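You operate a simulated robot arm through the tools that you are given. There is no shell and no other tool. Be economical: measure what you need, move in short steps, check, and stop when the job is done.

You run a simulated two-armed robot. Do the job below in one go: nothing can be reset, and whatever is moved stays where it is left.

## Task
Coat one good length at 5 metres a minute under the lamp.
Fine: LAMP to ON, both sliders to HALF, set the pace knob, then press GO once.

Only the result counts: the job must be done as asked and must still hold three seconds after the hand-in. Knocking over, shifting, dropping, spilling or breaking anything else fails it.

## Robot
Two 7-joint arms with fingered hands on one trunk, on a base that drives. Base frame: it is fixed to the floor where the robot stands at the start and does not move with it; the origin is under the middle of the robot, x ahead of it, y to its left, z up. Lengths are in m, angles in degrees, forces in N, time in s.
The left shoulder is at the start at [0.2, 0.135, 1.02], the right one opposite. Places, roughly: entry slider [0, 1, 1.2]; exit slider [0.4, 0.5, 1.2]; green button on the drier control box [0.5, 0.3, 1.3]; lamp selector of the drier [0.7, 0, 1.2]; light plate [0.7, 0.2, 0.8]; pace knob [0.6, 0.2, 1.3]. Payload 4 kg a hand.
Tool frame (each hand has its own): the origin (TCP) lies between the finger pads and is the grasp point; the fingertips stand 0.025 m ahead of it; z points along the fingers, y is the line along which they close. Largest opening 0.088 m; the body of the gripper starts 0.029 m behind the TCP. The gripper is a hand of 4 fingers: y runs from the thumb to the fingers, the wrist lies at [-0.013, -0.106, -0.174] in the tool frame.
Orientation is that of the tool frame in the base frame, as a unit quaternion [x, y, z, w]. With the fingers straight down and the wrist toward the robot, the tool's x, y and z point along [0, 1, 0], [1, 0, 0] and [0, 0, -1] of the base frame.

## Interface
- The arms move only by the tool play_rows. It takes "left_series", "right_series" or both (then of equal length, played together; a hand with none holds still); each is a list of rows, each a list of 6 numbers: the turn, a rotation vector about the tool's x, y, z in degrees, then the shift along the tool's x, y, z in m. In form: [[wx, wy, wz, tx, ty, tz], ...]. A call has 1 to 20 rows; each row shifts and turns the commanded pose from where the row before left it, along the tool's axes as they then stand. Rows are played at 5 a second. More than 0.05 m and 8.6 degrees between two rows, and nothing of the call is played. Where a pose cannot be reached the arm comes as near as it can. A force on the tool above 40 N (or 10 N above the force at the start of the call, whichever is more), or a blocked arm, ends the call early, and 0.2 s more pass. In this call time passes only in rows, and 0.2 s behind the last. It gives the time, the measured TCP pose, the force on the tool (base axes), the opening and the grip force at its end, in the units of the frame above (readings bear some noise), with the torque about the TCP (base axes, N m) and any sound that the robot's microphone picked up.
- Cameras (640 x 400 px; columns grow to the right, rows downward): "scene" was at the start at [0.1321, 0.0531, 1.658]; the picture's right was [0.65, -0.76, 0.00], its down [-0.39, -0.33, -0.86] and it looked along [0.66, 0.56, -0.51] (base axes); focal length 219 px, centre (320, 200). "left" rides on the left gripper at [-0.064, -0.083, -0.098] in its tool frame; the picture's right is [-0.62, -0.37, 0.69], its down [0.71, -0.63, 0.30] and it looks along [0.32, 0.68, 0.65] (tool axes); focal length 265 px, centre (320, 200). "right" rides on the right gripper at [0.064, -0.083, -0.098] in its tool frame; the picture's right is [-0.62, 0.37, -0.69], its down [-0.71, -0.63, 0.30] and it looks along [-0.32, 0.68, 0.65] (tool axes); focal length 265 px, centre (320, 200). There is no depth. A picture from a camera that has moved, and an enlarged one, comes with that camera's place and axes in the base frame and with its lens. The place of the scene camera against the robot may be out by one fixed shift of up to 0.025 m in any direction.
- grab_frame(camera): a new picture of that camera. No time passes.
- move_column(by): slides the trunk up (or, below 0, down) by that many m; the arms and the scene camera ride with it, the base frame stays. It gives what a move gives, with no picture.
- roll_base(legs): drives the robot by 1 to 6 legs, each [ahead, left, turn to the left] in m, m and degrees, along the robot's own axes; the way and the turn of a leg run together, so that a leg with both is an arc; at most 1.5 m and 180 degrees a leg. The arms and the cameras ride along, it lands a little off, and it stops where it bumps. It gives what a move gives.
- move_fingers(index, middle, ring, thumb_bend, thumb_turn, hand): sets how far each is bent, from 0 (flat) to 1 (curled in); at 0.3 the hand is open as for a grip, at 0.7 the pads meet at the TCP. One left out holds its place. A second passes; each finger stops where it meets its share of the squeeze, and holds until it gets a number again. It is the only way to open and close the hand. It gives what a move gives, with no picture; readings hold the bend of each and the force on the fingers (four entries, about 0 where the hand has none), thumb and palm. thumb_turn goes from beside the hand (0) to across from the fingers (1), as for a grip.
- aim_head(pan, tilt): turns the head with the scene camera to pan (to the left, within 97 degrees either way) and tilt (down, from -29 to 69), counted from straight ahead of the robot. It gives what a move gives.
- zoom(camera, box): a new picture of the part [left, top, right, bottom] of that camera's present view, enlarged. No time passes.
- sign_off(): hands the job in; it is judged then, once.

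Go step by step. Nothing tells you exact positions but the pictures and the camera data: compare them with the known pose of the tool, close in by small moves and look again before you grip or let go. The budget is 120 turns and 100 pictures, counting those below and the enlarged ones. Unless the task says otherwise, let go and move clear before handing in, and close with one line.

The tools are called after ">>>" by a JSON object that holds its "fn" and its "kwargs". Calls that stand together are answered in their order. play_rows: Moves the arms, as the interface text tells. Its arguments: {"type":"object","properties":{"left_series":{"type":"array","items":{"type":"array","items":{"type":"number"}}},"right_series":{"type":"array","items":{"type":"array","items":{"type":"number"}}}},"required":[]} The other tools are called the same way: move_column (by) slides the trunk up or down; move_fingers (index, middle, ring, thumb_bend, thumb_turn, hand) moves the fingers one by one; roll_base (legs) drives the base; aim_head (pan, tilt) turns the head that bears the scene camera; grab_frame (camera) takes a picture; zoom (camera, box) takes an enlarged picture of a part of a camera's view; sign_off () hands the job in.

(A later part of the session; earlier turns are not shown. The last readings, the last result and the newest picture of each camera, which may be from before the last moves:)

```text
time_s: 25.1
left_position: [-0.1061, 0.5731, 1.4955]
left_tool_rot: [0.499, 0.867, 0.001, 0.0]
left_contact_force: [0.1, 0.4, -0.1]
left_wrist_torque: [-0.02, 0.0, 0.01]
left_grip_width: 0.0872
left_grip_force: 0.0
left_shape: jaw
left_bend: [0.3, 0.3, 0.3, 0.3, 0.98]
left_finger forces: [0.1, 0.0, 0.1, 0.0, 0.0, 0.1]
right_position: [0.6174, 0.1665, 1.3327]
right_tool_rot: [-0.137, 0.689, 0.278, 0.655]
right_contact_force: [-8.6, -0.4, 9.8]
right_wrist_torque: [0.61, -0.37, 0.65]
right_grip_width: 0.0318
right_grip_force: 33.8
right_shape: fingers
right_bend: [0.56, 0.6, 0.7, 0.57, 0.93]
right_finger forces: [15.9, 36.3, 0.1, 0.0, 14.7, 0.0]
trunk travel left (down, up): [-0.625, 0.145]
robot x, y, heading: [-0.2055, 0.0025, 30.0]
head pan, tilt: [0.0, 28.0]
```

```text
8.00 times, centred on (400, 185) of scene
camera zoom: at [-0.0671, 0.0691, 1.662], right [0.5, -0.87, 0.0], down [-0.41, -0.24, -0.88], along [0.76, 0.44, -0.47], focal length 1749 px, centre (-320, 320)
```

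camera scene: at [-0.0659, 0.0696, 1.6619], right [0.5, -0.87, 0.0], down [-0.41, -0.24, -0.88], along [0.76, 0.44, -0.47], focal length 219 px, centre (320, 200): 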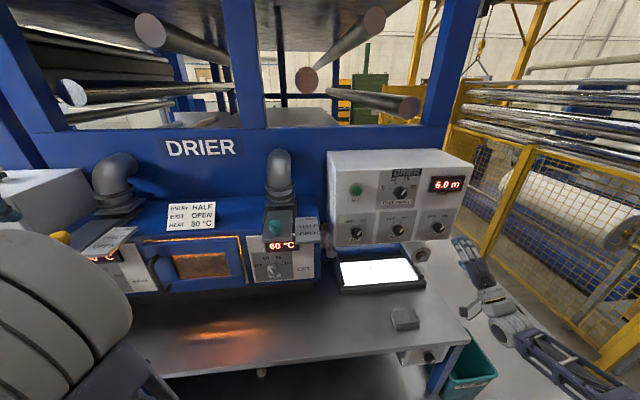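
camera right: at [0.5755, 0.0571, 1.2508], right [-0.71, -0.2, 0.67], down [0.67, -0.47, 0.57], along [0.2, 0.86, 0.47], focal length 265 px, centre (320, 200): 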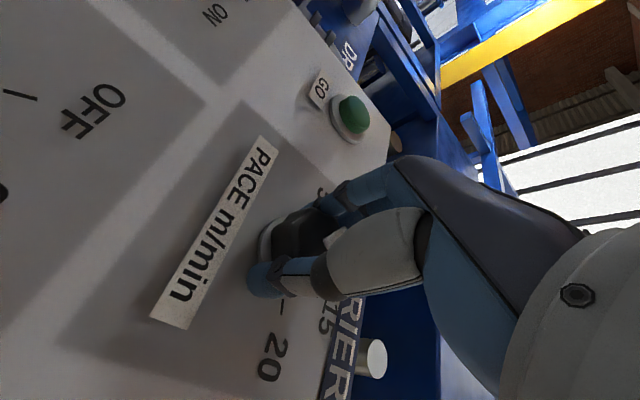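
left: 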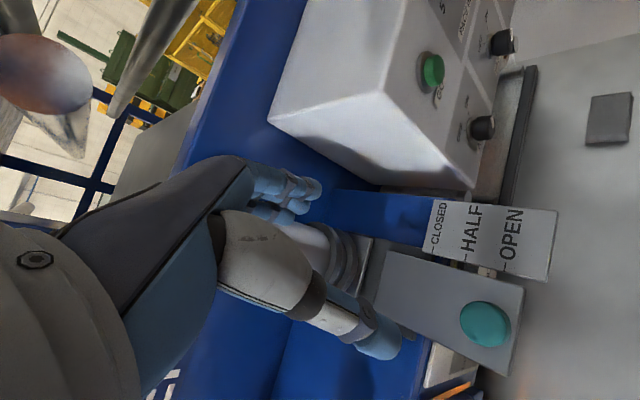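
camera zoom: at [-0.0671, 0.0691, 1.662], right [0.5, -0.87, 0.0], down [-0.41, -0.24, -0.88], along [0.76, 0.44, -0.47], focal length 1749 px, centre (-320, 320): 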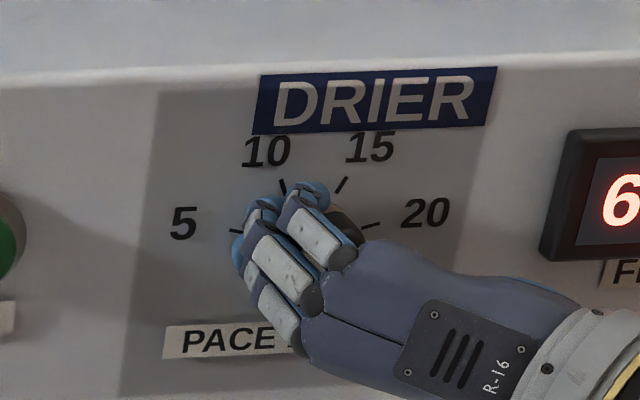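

The knob follows the hand. I turn another 24° then release and read it.

>>> {"fn": "play_rows", "kwargs": {"right_series": [[0, 0, -8, 0, 0, 0], [0, 0, -8, 0, 0, 0], [0, 0, -8, 0, 0, 0]]}}

>>> {"fn": "move_fingers", "kwargs": {"hand": "right", "index": 0.3, "middle": 0.3, "ring": 0.3, "thumb_bend": 0.3}}

>>> {"fn": "play_rows", "kwargs": {"right_series": [[0, 0, 0, 0, 0, -0.02], [0, 0, 0, 0, 0, -0.04], [0, 0, 0, 0, 0, -0.04], [0, 0, 0, 0, 0, -0.04]]}}

>>> {"fn": "grab_frame", "kwargs": {"camera": "right"}}

>>> {"fn": "zoom", "kwargs": {"camera": "scene", "box": [360, 160, 440, 210]}}

```text
time_s: 25.9
left_position: [-0.1075, 0.573, 1.4954]
left_tool_rot: [0.499, 0.867, 0.0, 0.0]
left_contact_force: [0.2, 0.0, 0.3]
left_wrist_torque: [0.02, -0.06, 0.0]
left_grip_width: 0.0878
left_grip_force: 0.1
left_shape: jaw
left_bend: [0.3, 0.3, 0.3, 0.3, 0.98]
left_finger forces: [0.0, 0.1, 0.0, 0.0, 0.0, 0.0]
right_position: [0.6177, 0.1681, 1.3311]
right_tool_rot: [-0.276, 0.646, 0.136, 0.698]
right_contact_force: [-14.2, 1.7, 4.0]
right_wrist_torque: [0.43, -0.02, 0.96]
right_grip_width: 0.0317
right_grip_force: 37.6
right_shape: fingers
right_bend: [0.56, 0.6, 0.7, 0.57, 0.92]
right_finger forces: [20.1, 39.2, 0.1, 0.1, 15.5, 0.0]
trunk travel left (down, up): [-0.625, 0.145]
robot x, y, heading: [-0.2018, -0.0018, 30.1]
head pan, tilt: [0.0, 28.0]
```

```text
time_s: 26.9
left_position: [-0.1058, 0.5733, 1.495]
left_tool_rot: [0.499, 0.867, 0.001, 0.0]
left_contact_force: [0.4, -0.4, 0.5]
left_wrist_torque: [0.02, -0.01, 0.05]
left_grip_width: 0.0876
left_grip_force: 0.0
left_shape: jaw
left_bend: [0.3, 0.3, 0.3, 0.3, 0.98]
left_finger forces: [0.0, 0.0, 0.0, 0.1, 0.1, 0.1]
right_position: [0.6185, 0.1658, 1.331]
right_tool_rot: [-0.275, 0.647, 0.134, 0.698]
right_contact_force: [-0.6, 0.2, 0.1]
right_wrist_torque: [0.03, 0.03, 0.0]
right_grip_width: 0.0843
right_grip_force: 0.1
right_shape: fingers
right_bend: [0.3, 0.3, 0.3, 0.3, 0.97]
right_finger forces: [0.0, 0.0, 0.1, 0.0, 0.1, 0.0]
trunk travel left (down, up): [-0.625, 0.145]
robot x, y, heading: [-0.2012, -0.003, 30.3]
head pan, tilt: [0.0, 28.0]
```

```text
time_s: 27.9
left_position: [-0.1062, 0.5727, 1.4963]
left_tool_rot: [0.499, 0.866, 0.0, 0.0]
left_contact_force: [0.8, 0.0, 0.5]
left_wrist_torque: [-0.01, -0.01, 0.0]
left_grip_width: 0.0877
left_grip_force: 0.1
left_shape: jaw
left_bend: [0.3, 0.3, 0.3, 0.3, 0.98]
left_finger forces: [0.0, 0.0, 0.0, 0.0, 0.0, 0.0]
right_position: [0.5055, 0.0908, 1.3296]
right_tool_rot: [-0.275, 0.647, 0.136, 0.698]
right_contact_force: [0.0, -0.5, 0.8]
right_wrist_torque: [0.02, 0.01, -0.01]
right_grip_width: 0.0843
right_grip_force: 0.0
right_shape: fingers
right_bend: [0.3, 0.3, 0.3, 0.3, 0.97]
right_finger forces: [0.1, 0.0, 0.0, 0.0, 0.1, 0.1]
trunk travel left (down, up): [-0.625, 0.145]
robot x, y, heading: [-0.2012, 0.0008, 30.2]
head pan, tilt: [0.0, 28.0]
```

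```text
65 pictures are left
camera right: at [0.4784, -0.0407, 1.2819], right [-0.85, 0.01, 0.52], down [0.51, -0.22, 0.83], along [0.13, 0.97, 0.18], focal length 265 px, centre (320, 200)
```

right: 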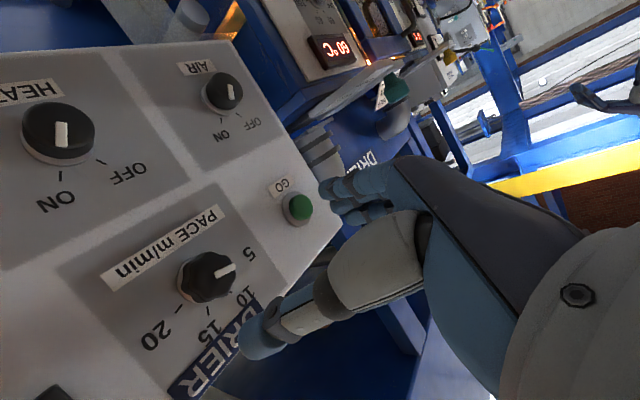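

```text
8.00 times, centred on (400, 185) of scene
camera zoom: at [-0.0659, 0.0695, 1.6619], right [0.5, -0.87, 0.0], down [-0.41, -0.24, -0.88], along [0.76, 0.44, -0.47], focal length 1749 px, centre (-320, 320)
```

zoom: 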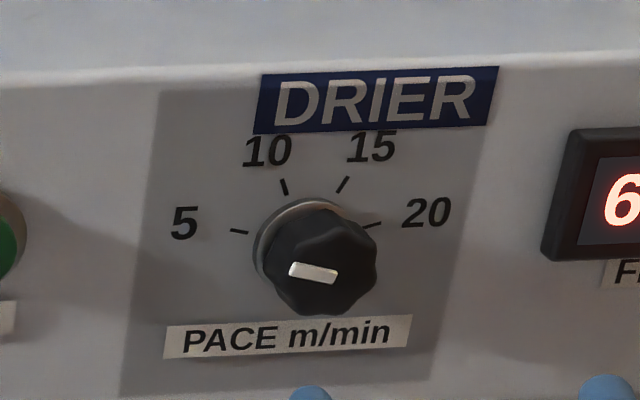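

Pointer is very near 5. I zoom tighter from both cameras to judge residual error, and check the GO view.

>>> {"fn": "zoom", "kwargs": {"camera": "scene", "box": [384, 178, 416, 198]}}

>>> {"fn": "zoom", "kwargs": {"camera": "right", "box": [150, 230, 278, 330]}}

```text
16.00 times, centred on (400, 188) of scene
camera zoom: at [-0.0659, 0.0695, 1.6619], right [0.5, -0.87, 0.0], down [-0.41, -0.24, -0.88], along [0.76, 0.44, -0.47], focal length 3498 px, centre (-960, 392)
```

zoom: 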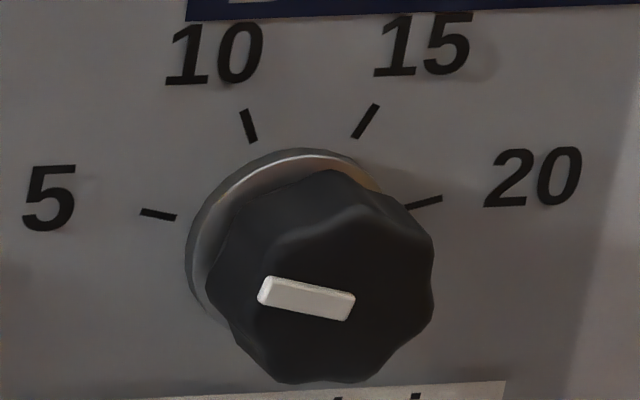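

```text
4.00 times, centred on (214, 280) of right
camera zoom: at [0.4784, -0.0407, 1.2819], right [-0.85, 0.01, 0.52], down [0.51, -0.22, 0.83], along [0.13, 0.97, 0.18], focal length 1062 px, centre (744, -120)
```

zoom: 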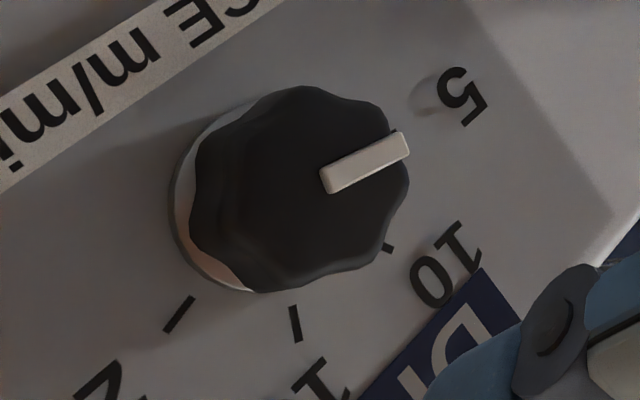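

Pointer is parallel to the 5 tick (both ≈11°), so pace = 5. Now the left hand goes over the exit slider, fingers down, for a close look.

>>> {"fn": "play_rows", "kwargs": {"left_series": [[0, 0, 0, -0.036, 0.025, 0], [0, 0, 0, -0.036, 0.025, 0], [0, 0, 0, -0.036, 0.025, 0], [0, 0, 0, -0.036, 0.025, 0], [0, 0, 0, -0.036, 0.025, 0], [0, 0, 0, -0.036, 0.025, 0], [0, 0, 0, -0.036, 0.025, 0], [0, 0, 0, -0.036, 0.025, 0]]}}

>>> {"fn": "grab_frame", "kwargs": {"camera": "left"}}

>>> {"fn": "grab_frame", "kwargs": {"camera": "scene"}}

```text
time_s: 29.7
left_position: [0.2126, 0.4266, 1.5009]
left_tool_rot: [0.5, 0.866, 0.001, 0.0]
left_contact_force: [-0.2, 0.1, 0.2]
left_wrist_torque: [0.01, 0.0, -0.04]
left_grip_width: 0.0877
left_grip_force: 0.0
left_shape: jaw
left_bend: [0.3, 0.3, 0.3, 0.3, 0.98]
left_finger forces: [0.1, 0.1, 0.1, 0.0, 0.0, 0.0]
right_position: [0.5058, 0.0921, 1.3284]
right_tool_rot: [-0.274, 0.647, 0.136, 0.699]
right_contact_force: [-0.6, 0.5, -0.1]
right_wrist_torque: [-0.02, 0.03, -0.01]
right_grip_width: 0.0841
right_grip_force: 0.0
right_shape: fingers
right_bend: [0.3, 0.3, 0.3, 0.3, 0.97]
right_finger forces: [0.0, 0.0, 0.0, 0.0, 0.1, 0.0]
trunk travel left (down, up): [-0.625, 0.145]
robot x, y, heading: [-0.2033, -0.0012, 29.8]
head pan, tilt: [0.0, 28.0]
```

```text
61 pictures are left
camera left: at [0.173, 0.3288, 1.5986], right [-0.01, -0.72, -0.69], down [-0.9, 0.3, -0.3], along [0.43, 0.62, -0.65], focal length 265 px, centre (320, 200)
```

left: 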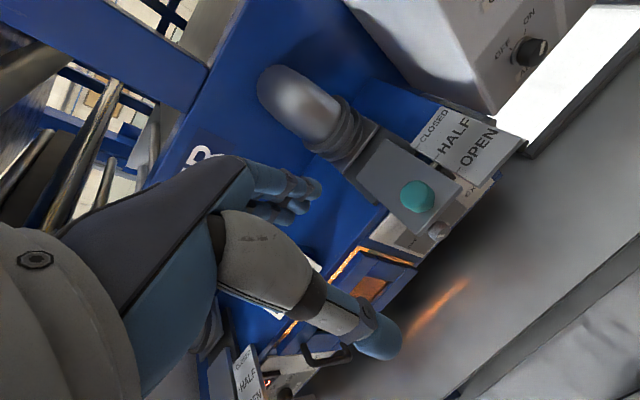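

```text
60 pictures are left
camera scene: at [-0.0666, 0.0693, 1.662], right [0.5, -0.87, 0.0], down [-0.41, -0.24, -0.88], along [0.76, 0.44, -0.47], focal length 219 px, centre (320, 200)
```

scene: 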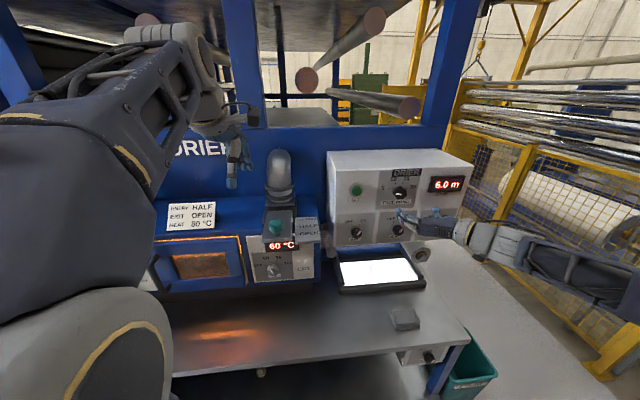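

Exit knob triangulates to F 0.508, L 0.228, z ≈1.287. I move above it, with a 4° yaw to match the machine.

>>> {"fn": "play_rows", "kwargs": {"left_series": [[0, 0, 0, -0.012, 0.037, 0.02], [0, 0, 0, -0.012, 0.037, 0.02], [0, 0, -4, -0.011, 0.037, 0.025], [0, 0, 0, 0, 0, 0.04], [0, 0, 0, 0, 0, 0.04], [0, 0, 0, 0, 0, 0.02]]}}

>>> {"fn": "grab_frame", "kwargs": {"camera": "left"}}

>>> {"fn": "zoom", "kwargs": {"camera": "scene", "box": [220, 150, 340, 250]}}

```text
time_s: 31.1
left_position: [0.326, 0.4479, 1.331]
left_tool_rot: [0.469, 0.883, 0.001, -0.001]
left_contact_force: [-0.1, 0.0, -0.2]
left_wrist_torque: [0.03, -0.01, 0.01]
left_grip_width: 0.0877
left_grip_force: 0.1
left_shape: jaw
left_bend: [0.3, 0.3, 0.3, 0.3, 0.98]
left_finger forces: [0.0, 0.0, 0.0, 0.1, 0.0, 0.0]
right_position: [0.5059, 0.0922, 1.3284]
right_tool_rot: [-0.274, 0.647, 0.135, 0.698]
right_contact_force: [-0.9, 0.0, 0.1]
right_wrist_torque: [0.04, -0.01, -0.06]
right_grip_width: 0.0844
right_grip_force: 0.0
right_shape: fingers
right_bend: [0.3, 0.3, 0.3, 0.3, 0.97]
right_finger forces: [0.0, 0.0, 0.1, 0.0, 0.0, 0.1]
trunk travel left (down, up): [-0.625, 0.145]
robot x, y, heading: [-0.1968, 0.0024, 29.9]
head pan, tilt: [0.0, 28.0]
```

```text
59 pictures are left
camera left: at [0.2934, 0.3486, 1.4296], right [0.04, -0.72, -0.69], down [-0.92, 0.24, -0.3], along [0.39, 0.65, -0.65], focal length 265 px, centre (320, 200)
```

left: 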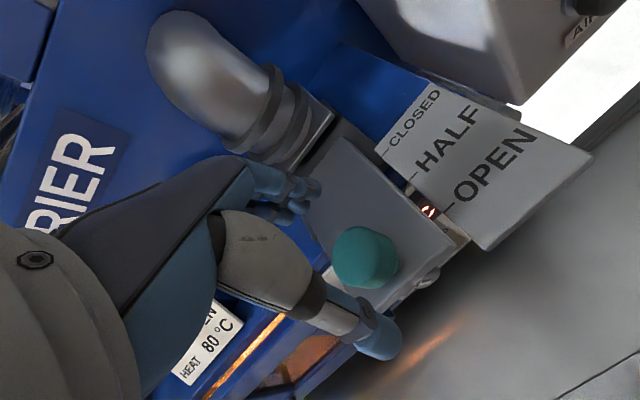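

```text
4.00 times, centred on (280, 200) of scene
camera zoom: at [-0.0662, 0.0692, 1.662], right [0.5, -0.87, 0.0], down [-0.41, -0.24, -0.88], along [0.76, 0.44, -0.47], focal length 874 px, centre (480, 200)
```

zoom: 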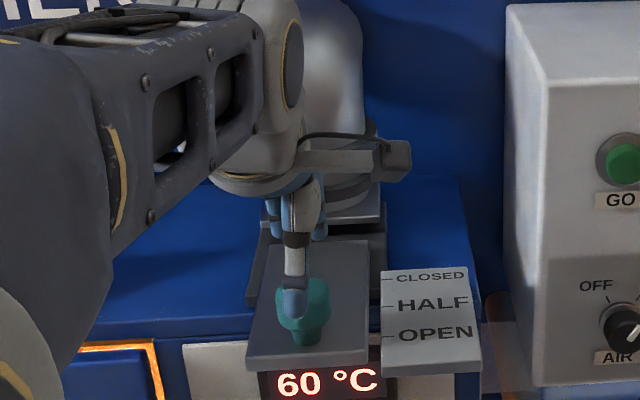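

The hand is centred over the teal knob, which sits at OPEN; HALF is ≈38 mm further back. I descend and grip.

>>> {"fn": "play_rows", "kwargs": {"left_series": [[0, 0, 0, 0, 0, 0.02], [0, 0, 0, 0, 0, 0.012], [0, 0, 0, 0, 0, 0.008]]}}

>>> {"fn": "grab_frame", "kwargs": {"camera": "left"}}

```text
time_s: 31.9
left_position: [0.3247, 0.4501, 1.2903]
left_tool_rot: [0.469, 0.883, 0.0, 0.0]
left_contact_force: [-0.7, 0.3, -0.1]
left_wrist_torque: [0.04, 0.0, 0.01]
left_grip_width: 0.0877
left_grip_force: 0.1
left_shape: jaw
left_bend: [0.3, 0.3, 0.3, 0.3, 0.98]
left_finger forces: [0.0, 0.1, 0.0, 0.1, 0.0, 0.1]
right_position: [0.5054, 0.0923, 1.3294]
right_tool_rot: [-0.274, 0.647, 0.135, 0.698]
right_contact_force: [-0.3, 0.1, 0.2]
right_wrist_torque: [-0.01, -0.01, 0.03]
right_grip_width: 0.0845
right_grip_force: 0.2
right_shape: fingers
right_bend: [0.3, 0.3, 0.3, 0.3, 0.97]
right_finger forces: [0.0, 0.0, 0.0, 0.1, 0.0, 0.0]
trunk travel left (down, up): [-0.625, 0.145]
robot x, y, heading: [-0.2017, -0.0022, 30.3]
head pan, tilt: [0.0, 28.0]
```

```text
57 pictures are left
camera left: at [0.2925, 0.3493, 1.3896], right [0.04, -0.72, -0.69], down [-0.92, 0.24, -0.3], along [0.38, 0.65, -0.65], focal length 265 px, centre (320, 200)
```

left: 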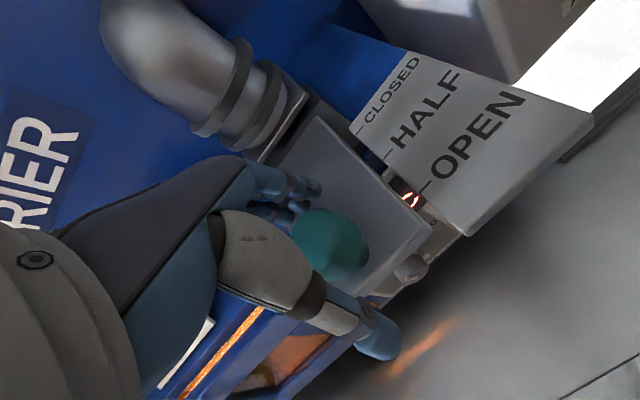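

The knob stands between the fingers. Close.

>>> {"fn": "move_fingers", "kwargs": {"hand": "left", "index": 0.7, "middle": 0.7, "ring": 0.7, "thumb_bend": 0.7}}

>>> {"fn": "grab_frame", "kwargs": {"camera": "left"}}

```text
time_s: 32.9
left_position: [0.3259, 0.4516, 1.2914]
left_tool_rot: [0.469, 0.883, 0.001, 0.0]
left_contact_force: [15.8, 12.4, -2.9]
left_wrist_torque: [0.23, -0.29, -0.12]
left_grip_width: 0.0285
left_grip_force: 15.4
left_shape: fingers
left_bend: [0.53, 0.57, 0.64, 0.61, 0.97]
left_finger forces: [11.9, 8.7, 3.9, 0.0, 6.5, 0.0]
right_position: [0.5065, 0.0915, 1.3279]
right_tool_rot: [-0.274, 0.647, 0.135, 0.698]
right_contact_force: [-0.5, -0.3, 0.3]
right_wrist_torque: [-0.02, 0.04, 0.0]
right_grip_width: 0.0845
right_grip_force: 0.0
right_shape: fingers
right_bend: [0.3, 0.3, 0.3, 0.3, 0.97]
right_finger forces: [0.0, 0.0, 0.0, 0.1, 0.0, 0.0]
trunk travel left (down, up): [-0.625, 0.145]
robot x, y, heading: [-0.197, 0.0026, 29.9]
head pan, tilt: [0.0, 28.0]
```

```text
56 pictures are left
camera left: at [0.2934, 0.3503, 1.3895], right [0.04, -0.72, -0.69], down [-0.92, 0.24, -0.3], along [0.39, 0.65, -0.65], focal length 265 px, centre (320, 200)
```

left: 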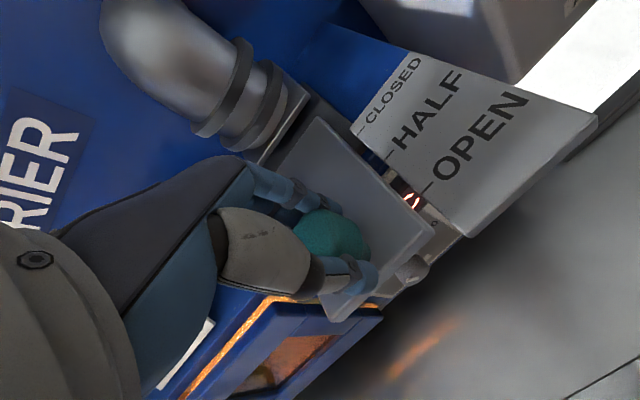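

Held. I slide it back 38 mm.

>>> {"fn": "play_rows", "kwargs": {"left_series": [[0, 0, 0, 0, 0.008, 0], [0, 0, 0, 0, 0.01, 0], [0, 0, 0, 0, 0.01, 0], [0, 0, 0, 0, 0.01, 0]]}}

>>> {"fn": "zoom", "kwargs": {"camera": "scene", "box": [240, 190, 320, 250]}}

>>> {"fn": "grab_frame", "kwargs": {"camera": "left"}}

```text
time_s: 33.9
left_position: [0.3561, 0.4726, 1.2914]
left_tool_rot: [0.469, 0.883, -0.001, 0.0]
left_contact_force: [-0.6, 2.0, -4.1]
left_wrist_torque: [-0.06, 0.11, -0.06]
left_grip_width: 0.0285
left_grip_force: 14.7
left_shape: fingers
left_bend: [0.6, 0.62, 0.69, 0.57, 0.97]
left_finger forces: [7.4, 7.0, 3.0, 0.0, 12.0, 0.0]
right_position: [0.5058, 0.0912, 1.3275]
right_tool_rot: [-0.274, 0.647, 0.136, 0.698]
right_contact_force: [-0.7, 1.3, 0.4]
right_wrist_torque: [0.02, -0.02, -0.01]
right_grip_width: 0.0844
right_grip_force: 0.0
right_shape: fingers
right_bend: [0.3, 0.3, 0.3, 0.3, 0.97]
right_finger forces: [0.0, 0.0, 0.0, 0.0, 0.1, 0.1]
trunk travel left (down, up): [-0.625, 0.145]
robot x, y, heading: [-0.205, -0.0022, 30.3]
head pan, tilt: [0.0, 28.0]
```

```text
6.67 times, centred on (280, 220) of scene
camera zoom: at [-0.0664, 0.0694, 1.6619], right [0.5, -0.87, 0.0], down [-0.41, -0.24, -0.88], along [0.76, 0.44, -0.47], focal length 1457 px, centre (587, 67)
```

zoom: 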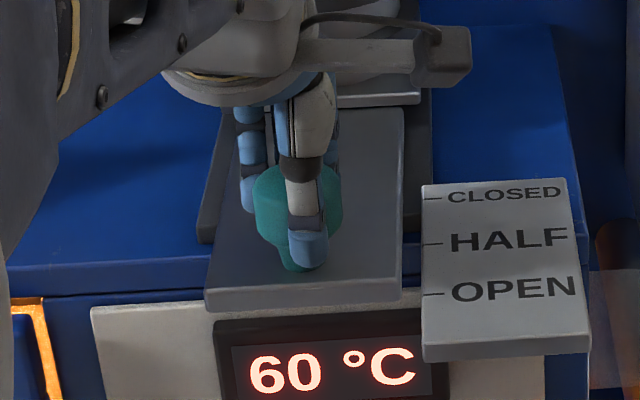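

```text
54 pictures are left
camera left: at [0.3236, 0.3712, 1.3893], right [0.04, -0.72, -0.69], down [-0.92, 0.24, -0.3], along [0.38, 0.65, -0.65], focal length 265 px, centre (320, 200)
```

left: 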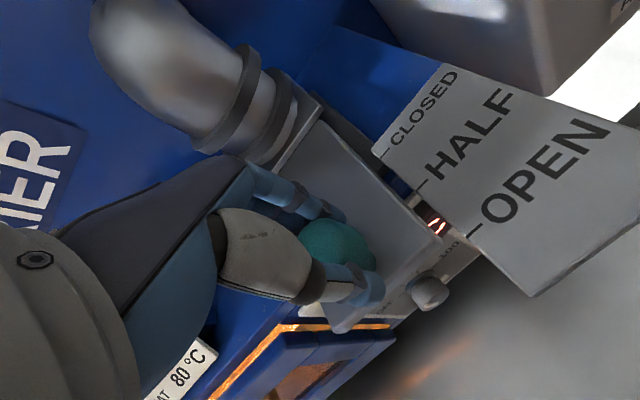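

The knob slipped a bit inside the grip first; it is about 10 mm short of HALF. Push 9 mm more and check.

>>> {"fn": "play_rows", "kwargs": {"left_series": [[0, 0, 0, 0, 0.009, 0]]}}

>>> {"fn": "zoom", "kwargs": {"camera": "scene", "box": [240, 190, 320, 250]}}

```text
time_s: 34.3
left_position: [0.3634, 0.476, 1.2899]
left_tool_rot: [0.469, 0.883, 0.0, 0.0]
left_contact_force: [-0.1, 4.5, -2.6]
left_wrist_torque: [-0.02, 0.07, -0.04]
left_grip_width: 0.0283
left_grip_force: 14.2
left_shape: fingers
left_bend: [0.59, 0.62, 0.69, 0.57, 0.97]
left_finger forces: [7.7, 7.1, 3.3, 0.1, 11.0, 0.0]
right_position: [0.5062, 0.0918, 1.3292]
right_tool_rot: [-0.274, 0.647, 0.136, 0.698]
right_contact_force: [-0.4, 0.0, 0.6]
right_wrist_torque: [0.03, -0.01, 0.04]
right_grip_width: 0.0846
right_grip_force: 0.0
right_shape: fingers
right_bend: [0.3, 0.3, 0.3, 0.3, 0.97]
right_finger forces: [0.0, 0.0, 0.1, 0.0, 0.0, 0.0]
trunk travel left (down, up): [-0.625, 0.145]
robot x, y, heading: [-0.1974, 0.0005, 30.1]
head pan, tilt: [0.0, 28.0]
```

```text
6.67 times, centred on (280, 220) of scene
camera zoom: at [-0.0662, 0.0695, 1.662], right [0.5, -0.87, 0.0], down [-0.41, -0.24, -0.88], along [0.76, 0.44, -0.47], focal length 1457 px, centre (587, 67)
```

zoom: 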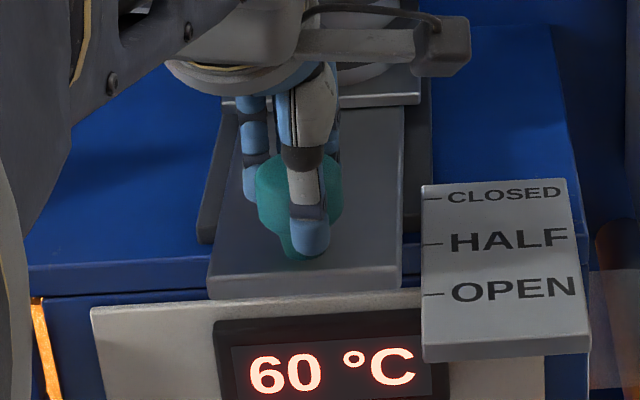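

Close now. I release, lift the hand clear, and compare against the scale.

>>> {"fn": "move_fingers", "kwargs": {"hand": "left", "index": 0.3, "middle": 0.3, "ring": 0.3, "thumb_bend": 0.3}}

>>> {"fn": "play_rows", "kwargs": {"left_series": [[0, 0, 0, 0, 0, -0.03], [0, 0, 0, 0, 0, -0.04], [0, 0, 0, 0, 0, -0.04], [0, 0, 0, 0.02, -0.02, -0.03], [0, 0, 0, 0.04, -0.02, 0], [0, 0, 0, 0.04, -0.02, 0]]}}

>>> {"fn": "zoom", "kwargs": {"camera": "scene", "box": [220, 190, 340, 290]}}

>>> {"fn": "zoom", "kwargs": {"camera": "scene", "box": [250, 200, 330, 250]}}

>>> {"fn": "grab_frame", "kwargs": {"camera": "left"}}

```text
time_s: 35.3
left_position: [0.363, 0.4768, 1.2901]
left_tool_rot: [0.469, 0.883, -0.001, 0.0]
left_contact_force: [1.0, -1.3, -0.9]
left_wrist_torque: [0.02, 0.02, 0.02]
left_grip_width: 0.0844
left_grip_force: 0.0
left_shape: fingers
left_bend: [0.3, 0.3, 0.3, 0.3, 0.97]
left_finger forces: [0.0, 0.0, 0.1, 0.0, 0.0, 0.0]
right_position: [0.5066, 0.0916, 1.3285]
right_tool_rot: [-0.274, 0.647, 0.136, 0.698]
right_contact_force: [0.7, 0.0, 0.5]
right_wrist_torque: [0.02, 0.03, 0.0]
right_grip_width: 0.0843
right_grip_force: 0.1
right_shape: fingers
right_bend: [0.3, 0.3, 0.3, 0.3, 0.97]
right_finger forces: [0.1, 0.0, 0.0, 0.0, 0.0, 0.1]
trunk travel left (down, up): [-0.625, 0.145]
robot x, y, heading: [-0.199, -0.0019, 30.1]
head pan, tilt: [0.0, 28.0]
```

```text
time_s: 36.7
left_position: [0.2598, 0.5261, 1.4316]
left_tool_rot: [0.469, 0.883, -0.001, 0.0]
left_contact_force: [0.1, -0.6, 0.3]
left_wrist_torque: [0.0, 0.0, -0.01]
left_grip_width: 0.0845
left_grip_force: 0.0
left_shape: fingers
left_bend: [0.3, 0.3, 0.3, 0.3, 0.97]
left_finger forces: [0.0, 0.1, 0.0, 0.0, 0.0, 0.1]
right_position: [0.5064, 0.0917, 1.3275]
right_tool_rot: [-0.274, 0.647, 0.136, 0.698]
right_contact_force: [-0.4, -0.4, -0.5]
right_wrist_torque: [0.01, 0.03, 0.04]
right_grip_width: 0.0841
right_grip_force: 0.0
right_shape: fingers
right_bend: [0.3, 0.3, 0.3, 0.3, 0.97]
right_finger forces: [0.1, 0.1, 0.0, 0.1, 0.1, 0.0]
trunk travel left (down, up): [-0.625, 0.145]
robot x, y, heading: [-0.2002, 0.0019, 30.0]
head pan, tilt: [0.0, 28.0]
```

```text
4.00 times, centred on (280, 240) of scene
camera zoom: at [-0.0659, 0.069, 1.6619], right [0.5, -0.87, 0.0], down [-0.41, -0.23, -0.88], along [0.76, 0.44, -0.47], focal length 874 px, centre (480, 40)
```

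zoom: 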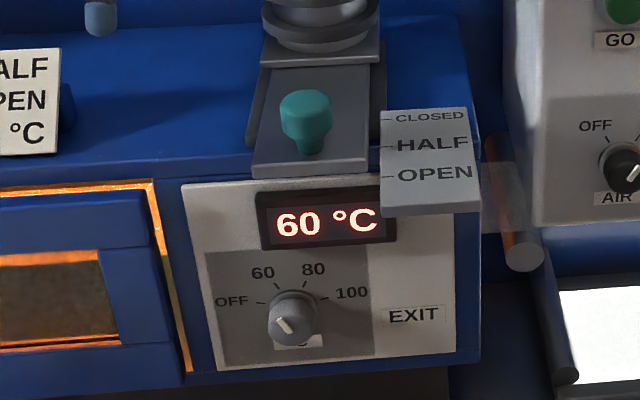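

```text
8.00 times, centred on (290, 225) of scene
camera zoom: at [-0.0659, 0.069, 1.6619], right [0.5, -0.87, 0.0], down [-0.41, -0.23, -0.88], along [0.76, 0.44, -0.47], focal length 1749 px, centre (560, 0)
```

zoom: 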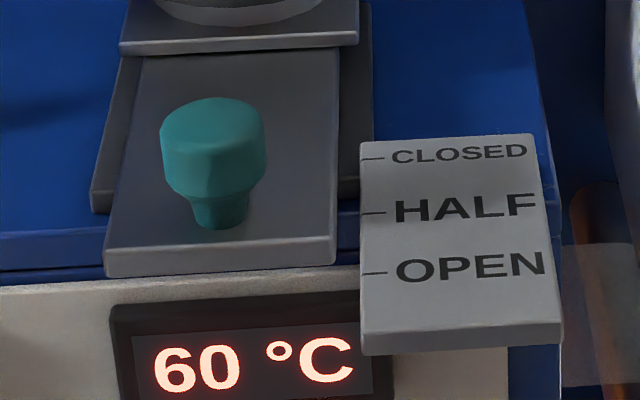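

```text
50 pictures are left
camera left: at [0.2271, 0.4266, 1.5303], right [0.04, -0.72, -0.69], down [-0.92, 0.24, -0.3], along [0.39, 0.65, -0.65], focal length 265 px, centre (320, 200)
```

left: 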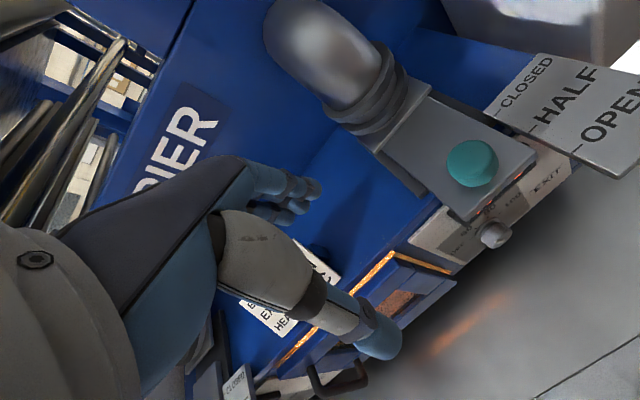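

The knob base lines up with HALF to about 1 mm, so exit is done. I retract both hands and look left at the path to the entry slider.

>>> {"fn": "play_rows", "kwargs": {"left_series": [[0, 0, 0, 0, -0.04, -0.01], [0, 0, 0, 0, -0.04, -0.01], [0, 0, 0, 0, -0.04, -0.01], [0, 0, 0, 0, -0.04, -0.01]], "right_series": [[0, 0, 0, 0, 0, -0.04], [0, 0, 0, 0, 0, -0.04], [0, 0, 0, 0, 0, -0.04], [0, 0, 0, 0, 0, -0.02]]}}

>>> {"fn": "aim_head", "kwargs": {"pan": 50, "tilt": 40}}

>>> {"fn": "grab_frame", "kwargs": {"camera": "scene"}}

>>> {"fn": "grab_frame", "kwargs": {"camera": "left"}}

```text
time_s: 37.7
left_position: [0.1268, 0.4397, 1.4694]
left_tool_rot: [0.469, 0.883, 0.0, -0.001]
left_contact_force: [0.4, 0.9, 0.5]
left_wrist_torque: [0.02, 0.04, 0.0]
left_grip_width: 0.0843
left_grip_force: 0.1
left_shape: fingers
left_bend: [0.3, 0.3, 0.3, 0.3, 0.97]
left_finger forces: [0.1, 0.1, 0.1, 0.1, 0.0, 0.1]
right_position: [0.389, 0.014, 1.3242]
right_tool_rot: [-0.275, 0.647, 0.136, 0.698]
right_contact_force: [-0.1, 0.8, 0.1]
right_wrist_torque: [0.0, 0.02, 0.03]
right_grip_width: 0.0842
right_grip_force: 0.2
right_shape: fingers
right_bend: [0.3, 0.3, 0.3, 0.3, 0.97]
right_finger forces: [0.0, 0.1, 0.0, 0.0, 0.1, 0.0]
trunk travel left (down, up): [-0.625, 0.145]
robot x, y, heading: [-0.1994, -0.0003, 30.1]
head pan, tilt: [0.0, 28.0]
```

```text
time_s: 38.9
left_position: [0.1265, 0.4406, 1.4705]
left_tool_rot: [0.469, 0.883, 0.0, 0.0]
left_contact_force: [0.6, 0.8, 0.3]
left_wrist_torque: [0.0, 0.01, -0.01]
left_grip_width: 0.0845
left_grip_force: 0.0
left_shape: fingers
left_bend: [0.3, 0.3, 0.3, 0.3, 0.97]
left_finger forces: [0.0, 0.1, 0.1, 0.0, 0.0, 0.0]
right_position: [0.3883, 0.0122, 1.3246]
right_tool_rot: [-0.274, 0.647, 0.135, 0.698]
right_contact_force: [0.6, 0.4, 0.8]
right_wrist_torque: [0.0, -0.01, 0.0]
right_grip_width: 0.0844
right_grip_force: 0.1
right_shape: fingers
right_bend: [0.3, 0.3, 0.3, 0.3, 0.97]
right_finger forces: [0.1, 0.0, 0.0, 0.0, 0.0, 0.1]
trunk travel left (down, up): [-0.625, 0.145]
robot x, y, heading: [-0.2006, -0.0039, 30.1]
head pan, tilt: [50.0, 40.0]
```

```text
49 pictures are left
camera scene: at [-0.1305, 0.1073, 1.6434], right [0.98, -0.17, 0.0], down [-0.11, -0.63, -0.77], along [0.13, 0.75, -0.64], focal length 219 px, centre (320, 200)
```

scene: 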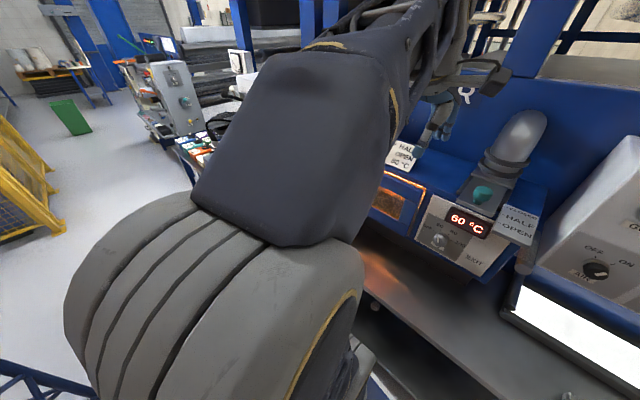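

```text
48 pictures are left
camera left: at [0.0945, 0.3392, 1.5691], right [0.04, -0.72, -0.69], down [-0.92, 0.24, -0.3], along [0.38, 0.65, -0.65], focal length 265 px, centre (320, 200)
```

left: 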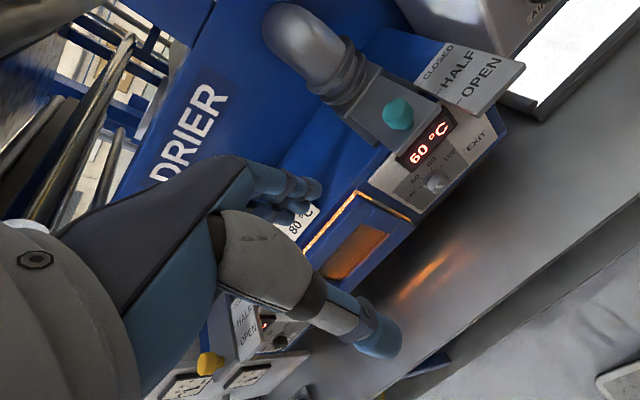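

>>> {"fn": "aim_head", "kwargs": {"pan": 92, "tilt": 45}}

>>> {"fn": "grab_frame", "kwargs": {"camera": "scene"}}

```text
time_s: 40.0
left_position: [0.127, 0.4404, 1.4687]
left_tool_rot: [0.469, 0.883, 0.0, 0.0]
left_contact_force: [0.3, 0.4, 0.5]
left_wrist_torque: [-0.03, 0.0, -0.01]
left_grip_width: 0.0848
left_grip_force: 0.0
left_shape: fingers
left_bend: [0.3, 0.3, 0.3, 0.3, 0.97]
left_finger forces: [0.1, 0.0, 0.0, 0.0, 0.0, 0.1]
right_position: [0.3887, 0.0132, 1.3257]
right_tool_rot: [-0.274, 0.647, 0.134, 0.699]
right_contact_force: [0.5, -0.5, 0.0]
right_wrist_torque: [-0.02, -0.01, -0.01]
right_grip_width: 0.0845
right_grip_force: 0.0
right_shape: fingers
right_bend: [0.3, 0.3, 0.3, 0.3, 0.97]
right_finger forces: [0.0, 0.0, 0.0, 0.0, 0.0, 0.1]
trunk travel left (down, up): [-0.625, 0.145]
robot x, y, heading: [-0.2053, -0.0011, 30.1]
head pan, tilt: [92.0, 45.0]
```

```text
47 pictures are left
camera scene: at [-0.1883, 0.0925, 1.6362], right [0.85, 0.53, 0.0], down [0.37, -0.6, -0.71], along [-0.37, 0.6, -0.71], focal length 219 px, centre (320, 200)
```

scene: 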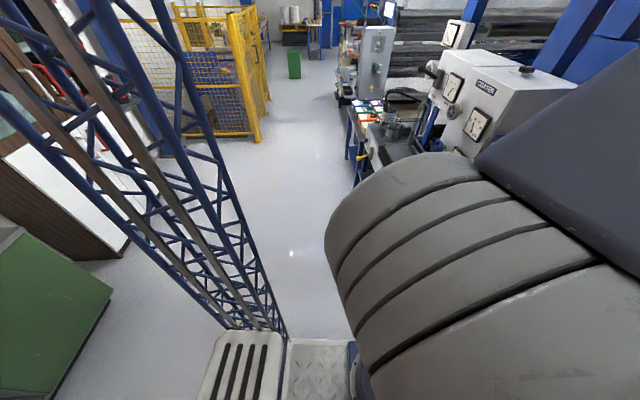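

There's a truss to my left, perhaps part of the robot itself. I drive a small test step left and compare.

>>> {"fn": "roll_base", "kwargs": {"legs": [[0, 0.1, 0]]}}

>>> {"fn": "grab_frame", "kwargs": {"camera": "scene"}}

```text
time_s: 41.1
left_position: [0.0787, 0.5245, 1.4712]
left_tool_rot: [0.471, 0.882, 0.001, 0.001]
left_contact_force: [0.4, -0.6, -0.1]
left_wrist_torque: [0.03, 0.01, 0.0]
left_grip_width: 0.0844
left_grip_force: 0.1
left_shape: fingers
left_bend: [0.3, 0.3, 0.3, 0.3, 0.97]
left_finger forces: [0.0, 0.0, 0.1, 0.0, 0.1, 0.0]
right_position: [0.3378, 0.0973, 1.3256]
right_tool_rot: [-0.274, 0.647, 0.135, 0.699]
right_contact_force: [0.2, 0.7, 0.3]
right_wrist_torque: [0.0, 0.05, -0.04]
right_grip_width: 0.0844
right_grip_force: 0.0
right_shape: fingers
right_bend: [0.3, 0.3, 0.3, 0.3, 0.97]
right_finger forces: [0.0, 0.0, 0.0, 0.0, 0.1, 0.0]
trunk travel left (down, up): [-0.625, 0.145]
robot x, y, heading: [-0.252, 0.0858, 30.0]
head pan, tilt: [92.0, 45.0]
```

```text
46 pictures are left
camera scene: at [-0.2382, 0.1795, 1.6362], right [0.85, 0.53, 0.0], down [0.37, -0.6, -0.71], along [-0.37, 0.6, -0.71], focal length 219 px, centre (320, 200)
```

scene: 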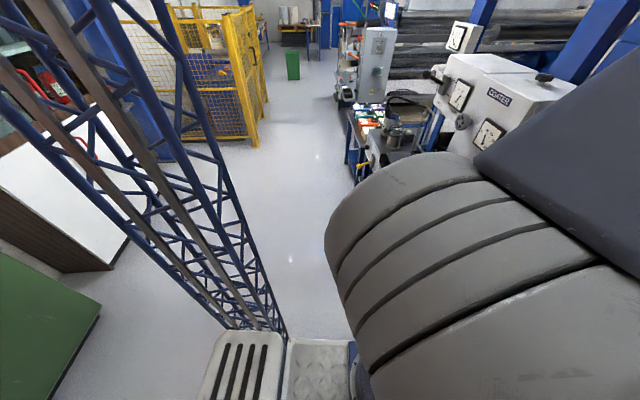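

The truss moves with me, so it's my own. Drive 0.4 m further left and look at the entry area.

>>> {"fn": "roll_base", "kwargs": {"legs": [[0, 0.4, 0]]}}

>>> {"fn": "aim_head", "kwargs": {"pan": 0, "tilt": 30}}

>>> {"fn": "grab_frame", "kwargs": {"camera": "scene"}}

>>> {"fn": "grab_frame", "kwargs": {"camera": "left"}}

```text
time_s: 43.6
left_position: [-0.1216, 0.8714, 1.4703]
left_tool_rot: [0.469, 0.883, 0.0, 0.0]
left_contact_force: [-0.7, 0.3, 0.4]
left_wrist_torque: [-0.03, -0.01, -0.02]
left_grip_width: 0.0846
left_grip_force: 0.1
left_shape: fingers
left_bend: [0.3, 0.3, 0.3, 0.3, 0.97]
left_finger forces: [0.0, 0.0, 0.0, 0.0, 0.1, 0.0]
right_position: [0.1389, 0.4437, 1.325]
right_tool_rot: [-0.273, 0.648, 0.134, 0.698]
right_contact_force: [0.3, -0.3, -0.1]
right_wrist_torque: [0.01, 0.03, 0.03]
right_grip_width: 0.0842
right_grip_force: 0.0
right_shape: fingers
right_bend: [0.3, 0.3, 0.3, 0.3, 0.97]
right_finger forces: [0.0, 0.1, 0.1, 0.0, 0.0, 0.0]
trunk travel left (down, up): [-0.625, 0.145]
robot x, y, heading: [-0.4464, 0.4314, 30.1]
head pan, tilt: [92.0, 45.0]
```

```text
time_s: 45.3
left_position: [-0.1202, 0.8722, 1.4706]
left_tool_rot: [0.471, 0.882, 0.0, 0.0]
left_contact_force: [0.2, 0.1, -1.1]
left_wrist_torque: [-0.01, 0.01, 0.01]
left_grip_width: 0.0845
left_grip_force: 0.0
left_shape: fingers
left_bend: [0.3, 0.3, 0.3, 0.3, 0.97]
left_finger forces: [0.0, 0.1, 0.1, 0.0, 0.0, 0.0]
right_position: [0.1397, 0.4443, 1.3259]
right_tool_rot: [-0.274, 0.647, 0.134, 0.698]
right_contact_force: [0.0, 0.2, 0.1]
right_wrist_torque: [-0.05, -0.02, -0.03]
right_grip_width: 0.0843
right_grip_force: 0.0
right_shape: fingers
right_bend: [0.3, 0.3, 0.3, 0.3, 0.97]
right_finger forces: [0.0, 0.0, 0.0, 0.0, 0.0, 0.0]
trunk travel left (down, up): [-0.625, 0.145]
robot x, y, heading: [-0.4496, 0.4334, 29.8]
head pan, tilt: [0.0, 30.0]
```

```text
45 pictures are left
camera scene: at [-0.3157, 0.502, 1.6588], right [0.5, -0.87, 0.0], down [-0.43, -0.25, -0.87], along [0.75, 0.43, -0.5], focal length 219 px, centre (320, 200)
```

scene: 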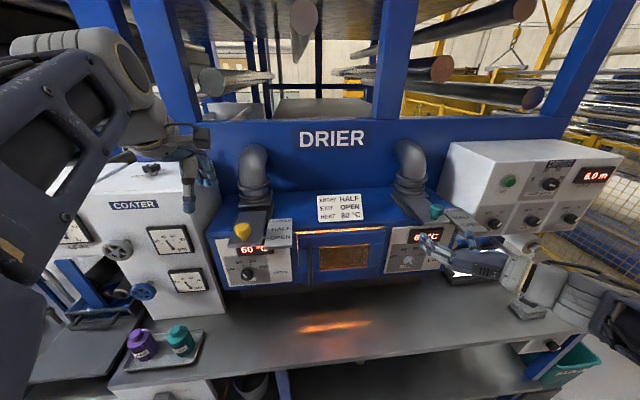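

```text
44 pictures are left
camera left: at [-0.1536, 0.7716, 1.5691], right [0.04, -0.72, -0.69], down [-0.92, 0.24, -0.3], along [0.39, 0.65, -0.65], focal length 265 px, centre (320, 200)
```

left: 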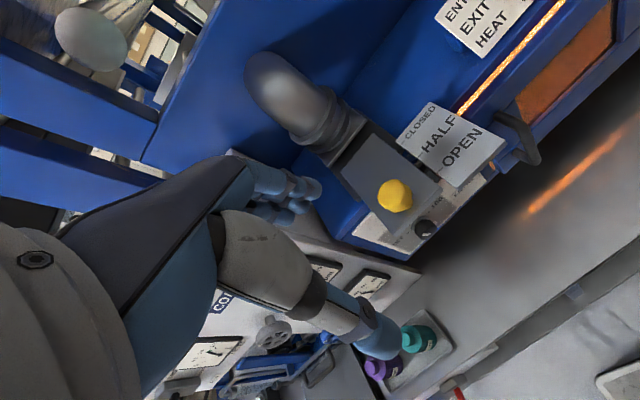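

>>> {"fn": "zoom", "kwargs": {"camera": "scene", "box": [205, 190, 325, 290]}}

>>> {"fn": "zoom", "kwargs": {"camera": "left", "box": [330, 90, 530, 250]}}

>>> {"fn": "zoom", "kwargs": {"camera": "scene", "box": [40, 150, 240, 310]}}

```text
4.00 times, centred on (265, 240) of scene
camera zoom: at [-0.3157, 0.502, 1.6588], right [0.5, -0.87, 0.0], down [-0.43, -0.25, -0.87], along [0.75, 0.43, -0.5], focal length 874 px, centre (540, 40)
```

zoom: 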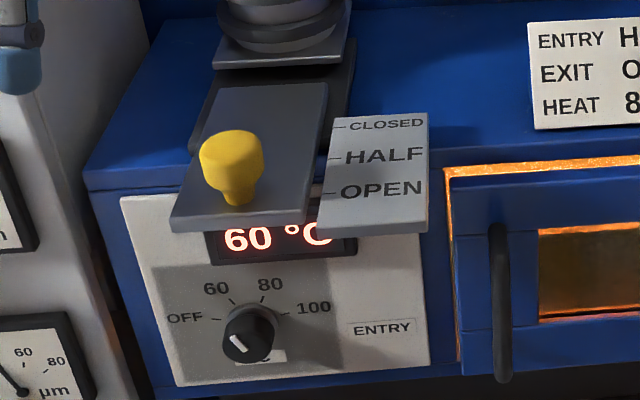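

```text
2.50 times, centred on (430, 170) of left
camera zoom: at [-0.1536, 0.7716, 1.5691], right [0.04, -0.72, -0.69], down [-0.92, 0.24, -0.3], along [0.39, 0.65, -0.65], focal length 664 px, centre (45, 275)
```

zoom: 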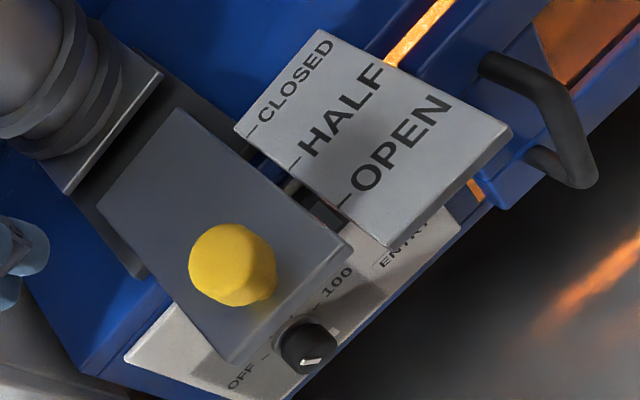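

```text
2.50 times, centred on (140, 230) of scene
camera zoom: at [-0.3157, 0.502, 1.6588], right [0.5, -0.87, 0.0], down [-0.43, -0.25, -0.87], along [0.75, 0.43, -0.5], focal length 546 px, centre (770, 125)
```

zoom: 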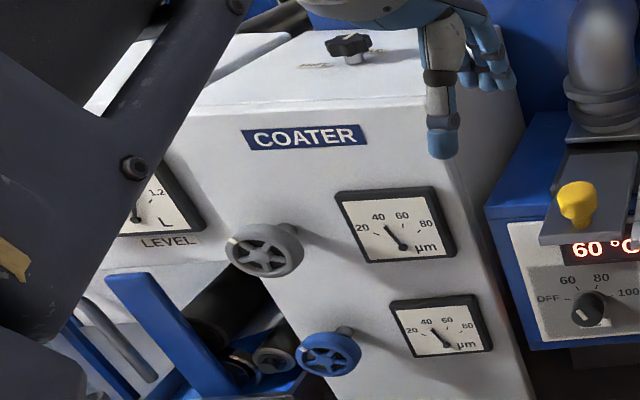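

The entry slider is also at OPEN; both ovens read 60 °C. Yellow knob at about F 0.447, L 0.806, z 1.287, with the coater cabinet close on its left, so I approach from slightly right and look.

>>> {"fn": "play_rows", "kwargs": {"left_series": [[0, 0, -2, -0.011, 0.028, 0.01], [0, 0, 0, -0.011, 0.028, 0.02], [0, 0, 0, 0, 0.029, 0.03], [0, 0, 0, 0, 0.029, 0.03], [0, 0, 0, 0, 0, 0.03]]}}

>>> {"fn": "grab_frame", "kwargs": {"camera": "left"}}

>>> {"fn": "zoom", "kwargs": {"camera": "scene", "box": [150, 150, 310, 270]}}

```text
time_s: 46.5
left_position: [-0.0144, 0.9205, 1.3493]
left_tool_rot: [0.455, 0.89, 0.0, 0.0]
left_contact_force: [-0.2, -1.5, -0.5]
left_wrist_torque: [0.03, 0.06, 0.04]
left_grip_width: 0.0844
left_grip_force: 0.1
left_shape: fingers
left_bend: [0.3, 0.3, 0.3, 0.3, 0.97]
left_finger forces: [0.1, 0.0, 0.0, 0.0, 0.0, 0.0]
right_position: [0.1387, 0.4444, 1.3249]
right_tool_rot: [-0.273, 0.648, 0.134, 0.699]
right_contact_force: [0.1, -0.3, 0.7]
right_wrist_torque: [0.04, -0.01, -0.01]
right_grip_width: 0.0844
right_grip_force: 0.0
right_shape: fingers
right_bend: [0.3, 0.3, 0.3, 0.3, 0.97]
right_finger forces: [0.0, 0.0, 0.0, 0.0, 0.1, 0.0]
trunk travel left (down, up): [-0.625, 0.145]
robot x, y, heading: [-0.4515, 0.4339, 29.8]
head pan, tilt: [0.0, 30.0]
```

```text
40 pictures are left
camera left: at [-0.0441, 0.8184, 1.4469], right [0.07, -0.72, -0.69], down [-0.93, 0.21, -0.3], along [0.36, 0.66, -0.65], focal length 265 px, centre (320, 200)
```

left: 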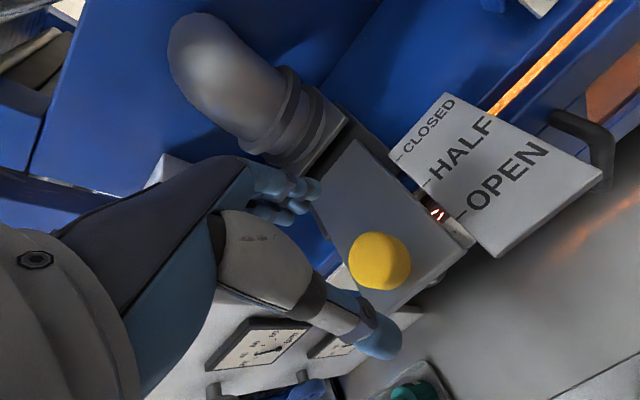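

```text
3.33 times, centred on (230, 210) of scene
camera zoom: at [-0.3158, 0.5019, 1.6588], right [0.5, -0.87, 0.0], down [-0.43, -0.25, -0.87], along [0.75, 0.43, -0.5], focal length 729 px, centre (620, 167)
```

zoom: 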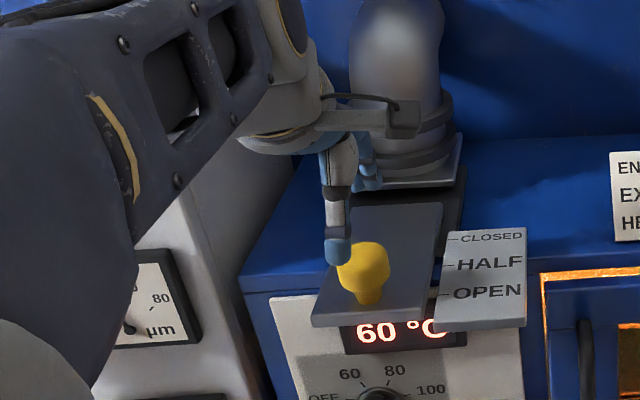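

The hand is centred over the yellow knob and clear of the cabinet. Descend and grip.

>>> {"fn": "play_rows", "kwargs": {"left_series": [[0, 0, 0, -0.003, 0, 0.02], [0, 0, 0, 0, 0, 0.02], [0, 0, 0, 0, 0, 0.012], [0, 0, 0, 0, 0, 0.007]]}}

>>> {"fn": "grab_frame", "kwargs": {"camera": "left"}}

>>> {"fn": "zoom", "kwargs": {"camera": "scene", "box": [205, 190, 325, 290]}}

```text
time_s: 47.5
left_position: [-0.0136, 0.9181, 1.291]
left_tool_rot: [0.455, 0.891, 0.0, 0.0]
left_contact_force: [0.4, 0.7, 0.4]
left_wrist_torque: [0.05, 0.02, 0.02]
left_grip_width: 0.0846
left_grip_force: 0.2
left_shape: fingers
left_bend: [0.3, 0.3, 0.3, 0.3, 0.97]
left_finger forces: [0.0, 0.0, 0.1, 0.0, 0.0, 0.1]
right_position: [0.1386, 0.4447, 1.3259]
right_tool_rot: [-0.274, 0.647, 0.134, 0.699]
right_contact_force: [0.2, -0.2, -0.9]
right_wrist_torque: [0.01, -0.02, 0.05]
right_grip_width: 0.0843
right_grip_force: 0.1
right_shape: fingers
right_bend: [0.3, 0.3, 0.3, 0.3, 0.97]
right_finger forces: [0.0, 0.1, 0.0, 0.1, 0.0, 0.1]
trunk travel left (down, up): [-0.625, 0.145]
robot x, y, heading: [-0.4486, 0.4345, 30.0]
head pan, tilt: [0.0, 30.0]
```

```text
38 pictures are left
camera left: at [-0.0423, 0.8161, 1.3897], right [0.06, -0.72, -0.69], down [-0.93, 0.21, -0.3], along [0.36, 0.66, -0.65], focal length 265 px, centre (320, 200)
```

left: 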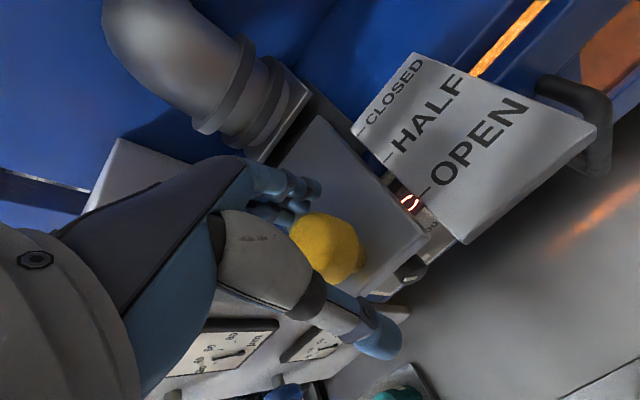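

```text
4.00 times, centred on (265, 240) of scene
camera zoom: at [-0.3157, 0.502, 1.6588], right [0.5, -0.87, 0.0], down [-0.43, -0.25, -0.87], along [0.75, 0.43, -0.5], focal length 874 px, centre (540, 40)
```

zoom: 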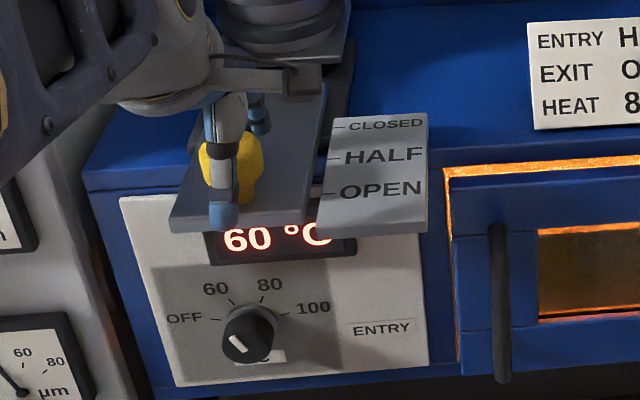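

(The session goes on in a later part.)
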